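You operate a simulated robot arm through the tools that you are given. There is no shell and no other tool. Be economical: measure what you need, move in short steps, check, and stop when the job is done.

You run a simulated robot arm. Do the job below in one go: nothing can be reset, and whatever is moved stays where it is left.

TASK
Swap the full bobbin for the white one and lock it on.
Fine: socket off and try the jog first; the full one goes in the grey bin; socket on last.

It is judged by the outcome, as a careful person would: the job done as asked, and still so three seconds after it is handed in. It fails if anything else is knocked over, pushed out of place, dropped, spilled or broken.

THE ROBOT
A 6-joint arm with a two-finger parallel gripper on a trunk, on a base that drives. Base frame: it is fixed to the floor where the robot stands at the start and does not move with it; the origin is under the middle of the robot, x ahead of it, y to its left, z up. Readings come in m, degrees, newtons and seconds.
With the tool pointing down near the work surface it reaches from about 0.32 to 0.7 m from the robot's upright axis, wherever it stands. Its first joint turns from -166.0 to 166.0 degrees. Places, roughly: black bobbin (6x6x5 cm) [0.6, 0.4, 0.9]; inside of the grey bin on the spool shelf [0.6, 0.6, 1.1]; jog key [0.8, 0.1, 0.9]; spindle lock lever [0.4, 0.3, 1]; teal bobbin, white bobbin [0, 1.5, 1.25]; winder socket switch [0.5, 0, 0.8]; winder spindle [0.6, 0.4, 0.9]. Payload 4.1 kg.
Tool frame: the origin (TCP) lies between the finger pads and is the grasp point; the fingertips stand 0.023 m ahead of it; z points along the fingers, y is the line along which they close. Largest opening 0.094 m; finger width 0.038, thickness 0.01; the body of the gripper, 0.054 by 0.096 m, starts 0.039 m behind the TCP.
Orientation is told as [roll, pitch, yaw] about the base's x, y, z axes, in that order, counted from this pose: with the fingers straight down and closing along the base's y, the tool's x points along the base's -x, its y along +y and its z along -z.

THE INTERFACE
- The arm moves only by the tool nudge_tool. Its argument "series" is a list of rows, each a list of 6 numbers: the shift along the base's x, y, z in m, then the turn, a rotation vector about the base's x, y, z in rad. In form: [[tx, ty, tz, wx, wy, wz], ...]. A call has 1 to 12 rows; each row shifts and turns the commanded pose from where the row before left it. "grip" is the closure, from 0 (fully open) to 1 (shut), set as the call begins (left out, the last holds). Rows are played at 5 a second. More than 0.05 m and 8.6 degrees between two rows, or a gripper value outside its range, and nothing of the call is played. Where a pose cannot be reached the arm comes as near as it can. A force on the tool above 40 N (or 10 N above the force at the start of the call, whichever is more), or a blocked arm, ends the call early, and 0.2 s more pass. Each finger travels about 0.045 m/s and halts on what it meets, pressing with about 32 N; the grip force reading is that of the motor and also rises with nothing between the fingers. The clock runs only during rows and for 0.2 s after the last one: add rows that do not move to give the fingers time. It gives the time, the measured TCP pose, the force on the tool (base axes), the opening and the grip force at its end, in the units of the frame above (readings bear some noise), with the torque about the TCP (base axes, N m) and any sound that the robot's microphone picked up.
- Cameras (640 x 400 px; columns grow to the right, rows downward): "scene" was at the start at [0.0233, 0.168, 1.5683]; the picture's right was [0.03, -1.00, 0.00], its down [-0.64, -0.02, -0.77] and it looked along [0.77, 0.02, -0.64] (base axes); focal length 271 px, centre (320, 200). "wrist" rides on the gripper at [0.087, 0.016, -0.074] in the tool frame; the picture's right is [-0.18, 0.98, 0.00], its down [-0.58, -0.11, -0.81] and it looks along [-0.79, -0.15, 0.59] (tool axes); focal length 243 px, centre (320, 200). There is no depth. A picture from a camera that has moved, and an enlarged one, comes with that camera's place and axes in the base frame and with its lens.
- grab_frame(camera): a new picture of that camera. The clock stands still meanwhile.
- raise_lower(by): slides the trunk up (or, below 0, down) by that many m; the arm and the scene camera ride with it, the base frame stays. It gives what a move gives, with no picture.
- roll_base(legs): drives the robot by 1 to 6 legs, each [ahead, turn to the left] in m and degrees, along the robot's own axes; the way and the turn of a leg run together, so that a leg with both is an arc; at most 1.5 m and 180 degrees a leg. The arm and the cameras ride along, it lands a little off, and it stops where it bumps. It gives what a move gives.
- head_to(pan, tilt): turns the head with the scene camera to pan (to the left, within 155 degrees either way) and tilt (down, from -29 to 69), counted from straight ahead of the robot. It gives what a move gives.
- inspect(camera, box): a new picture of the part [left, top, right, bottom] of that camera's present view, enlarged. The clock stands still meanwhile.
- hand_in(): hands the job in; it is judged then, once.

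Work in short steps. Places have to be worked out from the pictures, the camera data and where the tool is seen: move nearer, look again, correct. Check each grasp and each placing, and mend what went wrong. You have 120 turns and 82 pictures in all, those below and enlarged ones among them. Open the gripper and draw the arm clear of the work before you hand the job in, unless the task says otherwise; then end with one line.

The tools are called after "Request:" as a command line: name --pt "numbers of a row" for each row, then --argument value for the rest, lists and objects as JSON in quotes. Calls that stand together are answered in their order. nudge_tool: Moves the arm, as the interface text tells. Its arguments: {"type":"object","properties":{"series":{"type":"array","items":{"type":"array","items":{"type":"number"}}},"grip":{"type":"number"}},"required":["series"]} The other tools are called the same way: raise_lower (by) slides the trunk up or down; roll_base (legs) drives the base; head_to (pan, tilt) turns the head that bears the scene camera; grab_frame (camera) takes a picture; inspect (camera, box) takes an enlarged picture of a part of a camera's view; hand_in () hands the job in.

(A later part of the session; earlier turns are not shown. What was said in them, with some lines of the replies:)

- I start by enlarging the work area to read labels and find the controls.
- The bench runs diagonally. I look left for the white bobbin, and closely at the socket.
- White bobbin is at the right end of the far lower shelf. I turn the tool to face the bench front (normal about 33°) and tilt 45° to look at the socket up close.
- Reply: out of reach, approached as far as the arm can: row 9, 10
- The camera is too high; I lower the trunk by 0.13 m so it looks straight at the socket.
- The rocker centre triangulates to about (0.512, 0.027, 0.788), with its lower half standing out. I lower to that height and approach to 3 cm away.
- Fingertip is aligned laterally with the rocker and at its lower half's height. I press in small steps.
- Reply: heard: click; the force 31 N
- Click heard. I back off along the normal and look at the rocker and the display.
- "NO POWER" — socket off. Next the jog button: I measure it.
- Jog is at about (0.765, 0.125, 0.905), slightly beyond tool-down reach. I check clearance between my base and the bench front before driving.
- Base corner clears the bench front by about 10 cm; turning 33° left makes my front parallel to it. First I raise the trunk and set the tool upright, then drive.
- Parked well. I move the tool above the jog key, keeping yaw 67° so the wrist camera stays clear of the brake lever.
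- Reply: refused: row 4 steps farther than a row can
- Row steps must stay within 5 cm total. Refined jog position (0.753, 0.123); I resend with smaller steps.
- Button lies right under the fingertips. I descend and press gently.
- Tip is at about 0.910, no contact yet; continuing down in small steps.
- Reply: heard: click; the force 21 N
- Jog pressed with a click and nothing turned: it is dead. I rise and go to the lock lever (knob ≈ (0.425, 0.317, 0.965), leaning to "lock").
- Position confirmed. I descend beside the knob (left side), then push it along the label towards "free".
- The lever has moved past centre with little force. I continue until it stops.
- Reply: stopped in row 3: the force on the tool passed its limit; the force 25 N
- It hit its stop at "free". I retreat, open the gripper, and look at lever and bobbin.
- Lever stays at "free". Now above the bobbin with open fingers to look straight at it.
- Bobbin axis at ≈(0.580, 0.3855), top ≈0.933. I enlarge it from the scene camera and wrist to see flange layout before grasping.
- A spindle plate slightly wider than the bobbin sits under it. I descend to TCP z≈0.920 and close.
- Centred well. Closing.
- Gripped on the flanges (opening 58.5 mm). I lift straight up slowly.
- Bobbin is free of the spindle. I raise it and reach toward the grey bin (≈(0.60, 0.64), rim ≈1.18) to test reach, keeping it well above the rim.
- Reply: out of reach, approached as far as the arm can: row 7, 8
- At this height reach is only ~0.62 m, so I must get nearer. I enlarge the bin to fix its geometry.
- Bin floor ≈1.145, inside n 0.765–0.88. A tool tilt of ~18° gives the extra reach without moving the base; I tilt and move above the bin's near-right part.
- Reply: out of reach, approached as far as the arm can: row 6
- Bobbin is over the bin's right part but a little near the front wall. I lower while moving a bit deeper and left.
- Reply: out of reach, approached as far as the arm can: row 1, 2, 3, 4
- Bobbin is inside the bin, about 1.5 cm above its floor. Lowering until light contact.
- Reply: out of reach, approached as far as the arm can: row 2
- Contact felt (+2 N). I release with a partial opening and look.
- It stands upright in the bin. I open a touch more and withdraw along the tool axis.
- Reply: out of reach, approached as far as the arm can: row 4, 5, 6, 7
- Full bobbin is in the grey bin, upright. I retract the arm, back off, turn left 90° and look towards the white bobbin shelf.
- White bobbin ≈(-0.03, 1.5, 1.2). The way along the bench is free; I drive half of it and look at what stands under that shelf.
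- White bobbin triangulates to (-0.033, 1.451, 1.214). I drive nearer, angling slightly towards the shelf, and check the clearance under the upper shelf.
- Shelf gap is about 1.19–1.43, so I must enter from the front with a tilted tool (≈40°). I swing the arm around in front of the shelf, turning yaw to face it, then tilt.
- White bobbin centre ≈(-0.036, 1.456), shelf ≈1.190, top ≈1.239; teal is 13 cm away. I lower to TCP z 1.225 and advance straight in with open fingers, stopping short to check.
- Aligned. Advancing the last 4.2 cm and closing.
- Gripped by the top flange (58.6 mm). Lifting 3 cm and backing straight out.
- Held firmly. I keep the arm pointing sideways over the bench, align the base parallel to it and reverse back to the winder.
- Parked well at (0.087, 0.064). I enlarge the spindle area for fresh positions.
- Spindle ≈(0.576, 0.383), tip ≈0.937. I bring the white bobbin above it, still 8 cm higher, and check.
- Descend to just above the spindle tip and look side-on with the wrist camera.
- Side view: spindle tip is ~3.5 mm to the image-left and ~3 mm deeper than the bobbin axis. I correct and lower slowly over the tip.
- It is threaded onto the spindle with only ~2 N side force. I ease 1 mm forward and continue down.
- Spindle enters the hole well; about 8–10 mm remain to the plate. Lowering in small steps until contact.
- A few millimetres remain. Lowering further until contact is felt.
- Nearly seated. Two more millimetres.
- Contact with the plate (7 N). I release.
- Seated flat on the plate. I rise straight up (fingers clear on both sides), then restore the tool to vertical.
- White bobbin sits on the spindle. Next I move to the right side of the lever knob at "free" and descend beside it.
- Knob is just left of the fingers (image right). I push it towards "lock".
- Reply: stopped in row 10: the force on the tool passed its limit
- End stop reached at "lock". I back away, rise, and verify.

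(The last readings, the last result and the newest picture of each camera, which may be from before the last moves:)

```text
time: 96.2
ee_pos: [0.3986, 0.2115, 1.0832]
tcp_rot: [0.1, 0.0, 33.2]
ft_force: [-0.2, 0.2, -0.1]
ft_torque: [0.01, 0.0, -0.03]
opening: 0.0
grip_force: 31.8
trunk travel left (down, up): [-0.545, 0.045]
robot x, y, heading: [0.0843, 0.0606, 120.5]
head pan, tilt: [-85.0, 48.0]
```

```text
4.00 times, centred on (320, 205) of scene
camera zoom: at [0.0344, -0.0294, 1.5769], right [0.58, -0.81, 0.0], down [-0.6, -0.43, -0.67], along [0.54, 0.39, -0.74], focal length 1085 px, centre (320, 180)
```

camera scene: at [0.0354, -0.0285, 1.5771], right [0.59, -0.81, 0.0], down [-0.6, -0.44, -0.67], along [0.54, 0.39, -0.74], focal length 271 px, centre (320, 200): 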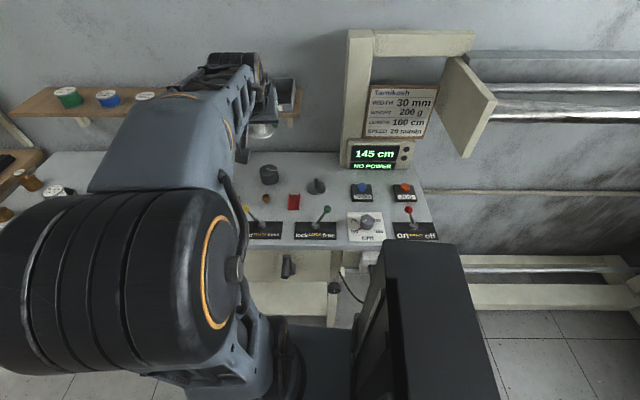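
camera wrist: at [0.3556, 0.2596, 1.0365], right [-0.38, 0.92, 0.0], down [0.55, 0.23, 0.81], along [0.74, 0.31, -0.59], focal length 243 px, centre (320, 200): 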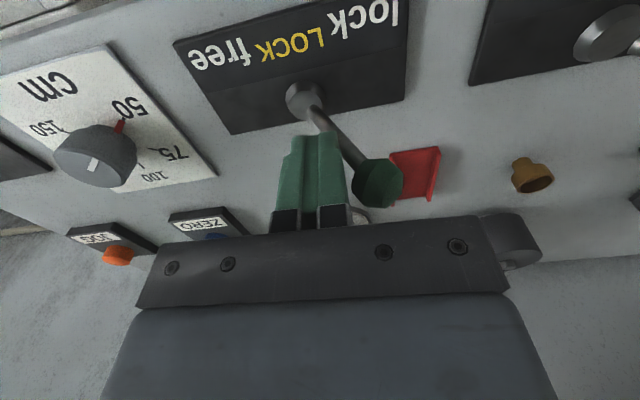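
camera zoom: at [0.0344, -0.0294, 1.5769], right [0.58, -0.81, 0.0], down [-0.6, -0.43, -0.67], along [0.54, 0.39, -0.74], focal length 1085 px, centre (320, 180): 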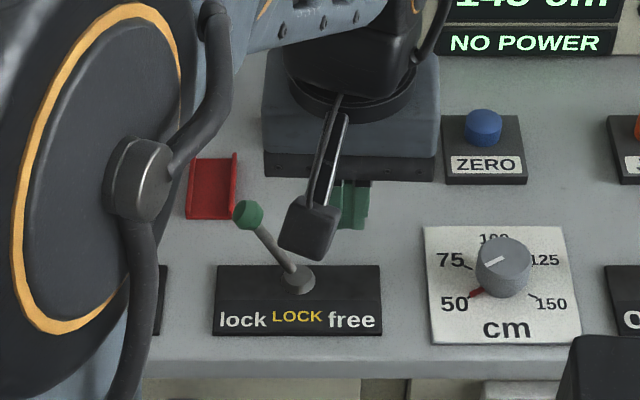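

Lever is locked. For the socket I shift the base 15 cm along the bench for comfortable reach, then bring the tool in front of the socket and tilt it.

Request:
roll_base --legs '[[0.15, 0]]'

Request:
nudge_tool --pt "0.0081 -0.0438 0 0 0 0" --pt "0.0081 -0.0438 0 0 0 0" --pt "0.0081 -0.0438 0 0 0 0" --pt "0.0081 -0.0438 0 0 0 0" --pt "0.0081 -0.0438 0 0 0 0" --pt "0.0081 -0.0438 0 0 0 0" --pt "0.0081 -0.0438 0 0 0 0" --pt "0.0081 -0.0438 0 0 0 0" --pt "0.0081 -0.0438 0 0 0 0"

Request:
nudge_tool --pt "0 0 0 0.0715 -0.1085 0" --pt "0 0 0 0.0715 -0.1085 0" --pt "0 0 0 0.0715 -0.1085 0" --pt "0 0 0 0.0715 -0.1085 0" --pt "0 0 0 0.0715 -0.1085 0" --pt "0 0 0 0.0715 -0.1085 0"

```text
time: 97.6
ee_pos: [0.3229, 0.3406, 1.0824]
tcp_rot: [0.1, 0.0, 33.2]
ft_force: [0.6, 0.4, 0.2]
ft_torque: [-0.03, 0.0, 0.04]
opening: 0.0
grip_force: 32.0
trunk travel left (down, up): [-0.545, 0.045]
robot x, y, heading: [0.0076, 0.1919, 120.7]
head pan, tilt: [-85.0, 48.0]
```

```text
time: 99.6
ee_pos: [0.3981, -0.0547, 1.0807]
tcp_rot: [0.1, 0.0, 33.3]
ft_force: [-0.7, -0.4, 0.2]
ft_torque: [0.02, 0.01, -0.04]
opening: 0.0001
grip_force: 31.4
trunk travel left (down, up): [-0.545, 0.045]
robot x, y, heading: [0.0045, 0.1877, 120.5]
head pan, tilt: [-85.0, 48.0]
```

```text
time: 101.0
ee_pos: [0.4325, -0.0165, 1.0809]
tcp_rot: [0.1, -44.8, 33.3]
ft_force: [-0.1, -0.1, -0.5]
ft_torque: [-0.01, 0.01, -0.01]
opening: 0.0
grip_force: 32.1
out of reach, approached as far as the arm can: row 4, 5, 6
trunk travel left (down, up): [-0.545, 0.045]
robot x, y, heading: [0.0098, 0.1881, 120.7]
head pan, tilt: [-85.0, 48.0]
```

Near the fold limit here. I look at the arm's surroundings before lowering the trunk.

Request:
head_to --pan -125 --tilt 50

Request:
grab_frame --camera "scene"

```text
time: 102.0
ee_pos: [0.4317, -0.0162, 1.0818]
tcp_rot: [0.2, -44.7, 33.3]
ft_force: [-0.1, 0.0, 0.6]
ft_torque: [0.02, 0.0, -0.01]
opening: 0.0002
grip_force: 32.2
trunk travel left (down, up): [-0.545, 0.045]
robot x, y, heading: [0.0105, 0.1865, 120.9]
head pan, tilt: [-125.0, 50.0]
```

```text
13 pictures are left
camera scene: at [-0.0277, 0.0466, 1.5743], right [-0.07, -1.0, 0.0], down [-0.76, 0.06, -0.64], along [0.64, -0.05, -0.77], focal length 271 px, centre (320, 200)
```

scene: 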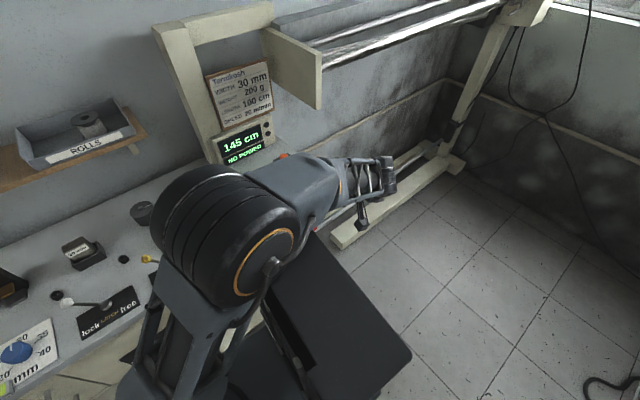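

The mast sits under the forearm here, so lowering would risk hitting it. I untilt, swing the arm back over the bench, and instead reverse the base so the socket lies squarely beside me.

Request:
nudge_tool --pt "0 0 0 -0.0715 0.1085 0" --pt "0 0 0 -0.0715 0.1085 0" --pt "0 0 0 -0.0715 0.1085 0" --pt "0 0 0 -0.0715 0.1085 0" --pt "0 0 0 -0.0715 0.1085 0" --pt "0 0 0 -0.0715 0.1085 0"

Request:
nudge_tool --pt "-0.0081 0.0438 0.005 0 0 0" --pt "-0.0081 0.0438 0.005 0 0 0" --pt "-0.0081 0.0438 0.005 0 0 0" --pt "-0.0081 0.0438 0.005 0 0 0" --pt "-0.0081 0.0438 0 0 0 0" --pt "-0.0081 0.0438 0 0 0 0" --pt "-0.0081 0.0438 0 0 0 0" --pt "-0.0081 0.0438 0 0 0 0"

Request:
roll_base --legs '[[0, -14], [-0.5, 0]]'

```text
time: 103.5
ee_pos: [0.4335, -0.0163, 1.0843]
tcp_rot: [0.0, 0.1, 33.2]
ft_force: [0.4, -0.7, 0.7]
ft_torque: [-0.03, -0.03, 0.03]
opening: 0.0
grip_force: 32.1
trunk travel left (down, up): [-0.545, 0.045]
robot x, y, heading: [0.013, 0.1903, 120.9]
head pan, tilt: [-125.0, 50.0]
```

```text
time: 105.2
ee_pos: [0.3657, 0.3347, 1.1011]
tcp_rot: [0.0, 0.0, 33.2]
ft_force: [0.1, -0.4, 0.6]
ft_torque: [-0.02, -0.01, 0.0]
opening: 0.0
grip_force: 32.0
trunk travel left (down, up): [-0.545, 0.045]
robot x, y, heading: [0.0105, 0.1942, 120.7]
head pan, tilt: [-125.0, 50.0]
```

```text
time: 109.0
ee_pos: [0.5367, -0.2367, 1.1017]
tcp_rot: [0.0, -0.1, 19.4]
ft_force: [-0.8, 0.1, 1.3]
ft_torque: [-0.03, 0.0, -0.01]
opening: 0.0
grip_force: 32.5
trunk travel left (down, up): [-0.545, 0.045]
robot x, y, heading: [0.1518, -0.2885, 106.9]
head pan, tilt: [-125.0, 50.0]
```

Robot now squarely in front of the socket's side. I place the tool before the socket, yaw 33°, tilt 45°.

Request:
nudge_tool --pt "-0.0189 0.0421 0 0 0 0.0485" --pt "-0.0189 0.0421 0 0 0 0.0485" --pt "-0.0189 0.0421 0 0 0 0.0485" --pt "-0.0189 0.0421 0 0 0 0.0485" --pt "-0.0189 0.0421 0 0 0 0.0485" --pt "0 0 0 0.0715 -0.1085 0" --pt "0 0 0 0.0715 -0.1085 0" --pt "0 0 0 0.0715 -0.1085 0" --pt "0 0 0 0.0715 -0.1085 0" --pt "0 0 0 0.0715 -0.1085 0" --pt "0 0 0 0.0715 -0.1085 0"

Request:
head_to --pan -70 --tilt 55

Request:
grab_frame --camera "scene"

```text
time: 111.4
ee_pos: [0.4423, -0.026, 1.1019]
tcp_rot: [0.3, -44.8, 33.2]
ft_force: [0.2, -0.9, -0.1]
ft_torque: [0.01, 0.01, 0.01]
opening: 0.0
grip_force: 32.2
trunk travel left (down, up): [-0.545, 0.045]
robot x, y, heading: [0.1523, -0.291, 106.7]
head pan, tilt: [-125.0, 50.0]
```

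```text
time: 112.7
ee_pos: [0.4428, -0.025, 1.1015]
tcp_rot: [0.3, -44.8, 33.2]
ft_force: [0.4, -0.2, -0.5]
ft_torque: [0.02, 0.03, -0.01]
opening: 0.0001
grip_force: 32.6
trunk travel left (down, up): [-0.545, 0.045]
robot x, y, heading: [0.1525, -0.2896, 106.8]
head pan, tilt: [-70.0, 55.0]
```

```text
12 pictures are left
camera scene: at [0.0699, -0.3534, 1.5678], right [0.6, -0.8, 0.0], down [-0.66, -0.49, -0.57], along [0.46, 0.34, -0.82], focal length 271 px, centre (320, 200)
```

scene: 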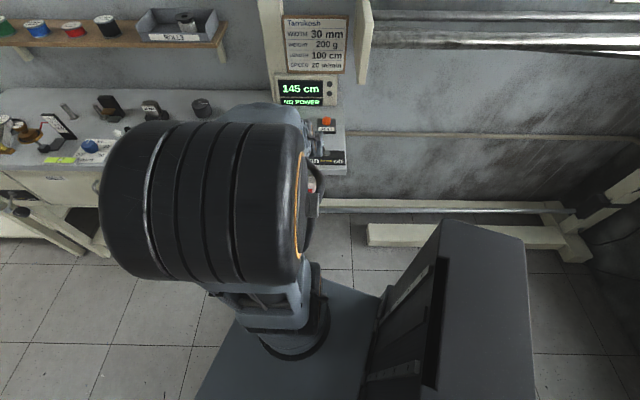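

Clear below. I lower the trunk so the tool faces the rocker and look.

Request:
raise_lower --by -0.25

Request:
grab_frame --camera "wrist"

```text
time: 115.3
ee_pos: [0.4423, -0.0265, 0.8503]
tcp_rot: [0.3, -44.7, 33.2]
ft_force: [0.0, -0.1, -1.0]
ft_torque: [0.02, 0.02, -0.05]
opening: 0.0001
grip_force: 31.6
trunk travel left (down, up): [-0.295, 0.295]
robot x, y, heading: [0.1571, -0.2941, 106.7]
head pan, tilt: [-70.0, 55.0]
```

```text
11 pictures are left
camera wrist: at [0.3383, -0.0759, 0.844], right [-0.43, 0.89, 0.13], down [-0.07, -0.18, 0.98], along [0.9, 0.41, 0.14], focal length 243 px, centre (320, 200)
```

wrist: 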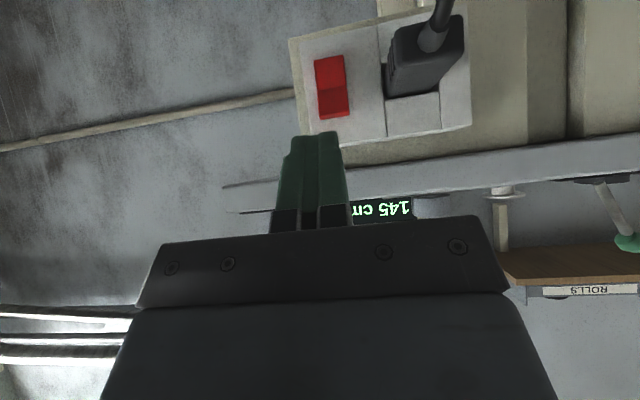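

Upper half of the rocker is at about (0.508, 0.025, 0.798). I lower to that height, align, and press in small steps.

Request:
nudge_tool --pt "-0.0014 0.0021 -0.025 0 0 0" --pt "-0.0014 0.0021 -0.024 0 0 0" --pt "0.017 0.0112 0 0 0 0" --pt "0.0134 0.0088 0 0 0 0" --pt "0.0067 0.0044 0 0 0 0"

Request:
nudge_tool --pt "0.0042 0.0028 0 0 0 0" --pt "0.0042 0.0028 0 0 0 0" --pt "0.0042 0.0028 0 0 0 0" --pt "0.0034 0.0022 0 0 0 0" --pt "0.0025 0.0016 0 0 0 0"

```text
time: 116.5
ee_pos: [0.4805, 0.0042, 0.8033]
tcp_rot: [0.4, -44.7, 33.2]
ft_force: [-0.1, -0.5, 0.2]
ft_torque: [-0.01, -0.01, -0.01]
opening: 0.0
grip_force: 31.8
out of reach, approached as far as the arm can: row 1, 2
trunk travel left (down, up): [-0.295, 0.295]
robot x, y, heading: [0.1559, -0.2868, 106.8]
head pan, tilt: [-70.0, 55.0]
```

```text
time: 117.3
ee_pos: [0.4872, 0.0112, 0.8027]
tcp_rot: [0.3, -44.1, 33.2]
ft_force: [-19.0, -14.3, 9.5]
ft_torque: [0.14, -0.17, 0.01]
opening: 0.0001
grip_force: 31.3
trunk travel left (down, up): [-0.295, 0.295]
robot x, y, heading: [0.1551, -0.2878, 106.8]
head pan, tilt: [-70.0, 55.0]
heard: click
stopped in row 4: the force on the tool passed its limit (the readings are from after the stop); the commanded pose is now the measured one
```

Click heard. I back off, raise the trunk, and check the display.

Request:
nudge_tool --pt "-0.02 -0.013 0 0 0 0" --pt "-0.02 -0.013 0 0 0 0" --pt "-0.005 -0.0035 0.04 0 0 0"

Request:
grab_frame --camera "wrist"

Request:
raise_lower --by 0.25

Request:
inspect --camera "scene" --box '[130, 0, 370, 180]'

```text
time: 118.1
ee_pos: [0.4463, -0.0132, 0.8293]
tcp_rot: [1.1, -44.2, 33.1]
ft_force: [0.0, 0.7, -0.5]
ft_torque: [-0.01, 0.02, 0.01]
opening: 0.0
grip_force: 32.0
out of reach, approached as far as the arm can: row 3
trunk travel left (down, up): [-0.295, 0.295]
robot x, y, heading: [0.1549, -0.2908, 106.9]
head pan, tilt: [-70.0, 55.0]
```

```text
10 pictures are left
camera wrist: at [0.3426, -0.0638, 0.8238], right [-0.44, 0.89, 0.14], down [-0.05, -0.18, 0.98], along [0.9, 0.42, 0.13], focal length 243 px, centre (320, 200)
```

wrist: 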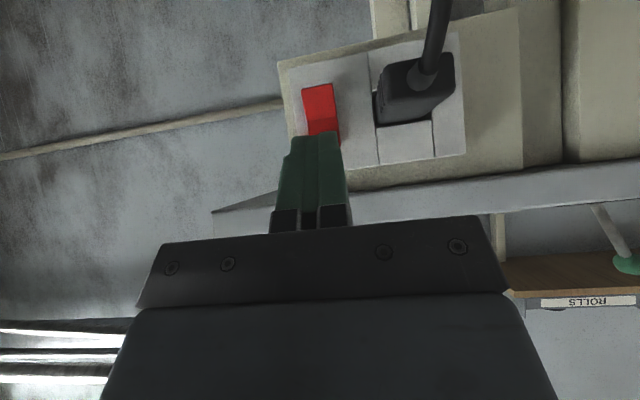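

```text
time: 120.7
ee_pos: [0.4457, -0.0149, 1.0803]
tcp_rot: [1.0, -44.3, 33.2]
ft_force: [0.9, -0.5, -0.5]
ft_torque: [-0.02, 0.01, 0.03]
opening: 0.0001
grip_force: 32.4
trunk travel left (down, up): [-0.545, 0.045]
robot x, y, heading: [0.1573, -0.2901, 106.7]
head pan, tilt: [-70.0, 55.0]
```

```text
2.22 times, centred on (250, 90) of scene
camera zoom: at [0.0698, -0.3535, 1.5677], right [0.6, -0.8, 0.0], down [-0.66, -0.49, -0.57], along [0.46, 0.34, -0.82], focal length 603 px, centre (476, 444)
```

zoom: 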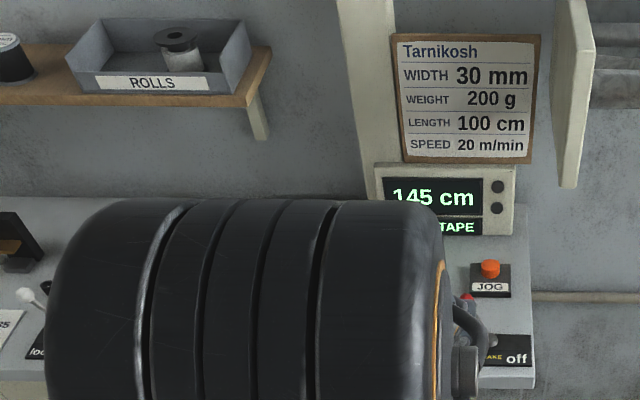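

Display shows "…TAPE" again: power is on. I untilt and raise the arm clear, open the gripper, and make a final check of spindle and lever.

Request:
nudge_tool --pt "0 0 0.03 -0.0715 0.1085 0" --pt "0 0 0.03 -0.0715 0.1085 0" --pt "0 0 0.03 -0.0715 0.1085 0" --pt "0.01 -0.03 0.02 -0.0715 0.1085 0" --pt "0.01 -0.03 0.02 -0.0715 0.1085 0" --pt "0.01 -0.03 0 -0.0715 0.1085 0" --pt "0.02 -0.04 0 0 0 0" --pt "0.02 -0.04 0 0 0 0" --pt "0.02 -0.04 0 0 0 0" --pt "0.01 -0.04 0 0 0 0" --grip 0

Request:
head_to --pan -58 --tilt 42

Request:
grab_frame --camera "scene"

```text
time: 122.9
ee_pos: [0.5457, -0.2643, 1.2083]
tcp_rot: [0.9, 0.4, 33.4]
ft_force: [0.4, 0.4, 0.5]
ft_torque: [-0.03, 0.01, 0.0]
opening: 0.0941
grip_force: 0.0
trunk travel left (down, up): [-0.545, 0.045]
robot x, y, heading: [0.1509, -0.2918, 106.7]
head pan, tilt: [-70.0, 55.0]
```

```text
time: 123.6
ee_pos: [0.5455, -0.2625, 1.2084]
tcp_rot: [0.9, 0.3, 33.3]
ft_force: [-0.2, 0.0, -0.6]
ft_torque: [-0.02, 0.01, 0.01]
opening: 0.0941
grip_force: 0.2
trunk travel left (down, up): [-0.545, 0.045]
robot x, y, heading: [0.1547, -0.2892, 106.7]
head pan, tilt: [-58.0, 42.0]
```

```text
8 pictures are left
camera scene: at [0.0672, -0.3338, 1.5854], right [0.75, -0.66, 0.0], down [-0.44, -0.5, -0.74], along [0.49, 0.56, -0.67], focal length 271 px, centre (320, 200)
```

scene: 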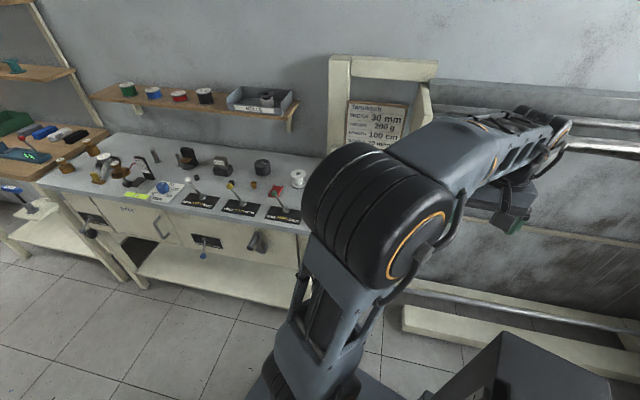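

Request:
inspect --camera "scene" --box '[210, 75, 330, 230]'

```text
2.58 times, centred on (270, 152) of scene
camera zoom: at [0.0672, -0.3338, 1.5854], right [0.75, -0.66, 0.0], down [-0.44, -0.5, -0.74], along [0.49, 0.56, -0.67], focal length 700 px, centre (449, 323)
```

zoom: 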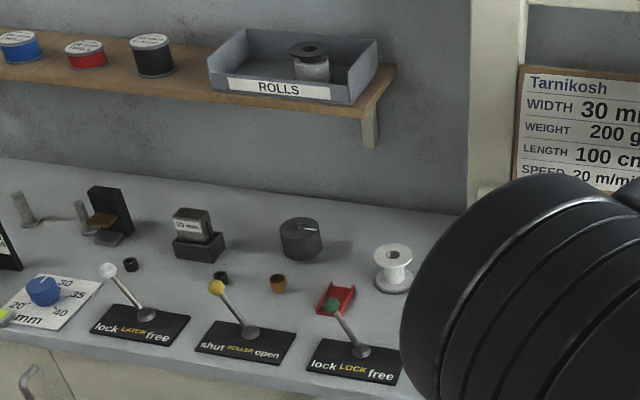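

White bobbin is seated, the lever is on "lock", the full bobbin is in the bin, power is back on, and the arm is clear. Handing in.

Request:
hand_in

```text
The job is handed in.
```

The full bobbin is in the grey bin and the white one is on the spindle with the lever on "lock". I switched the socket off first, and the jog did nothing when pressed. The socket went back on last.
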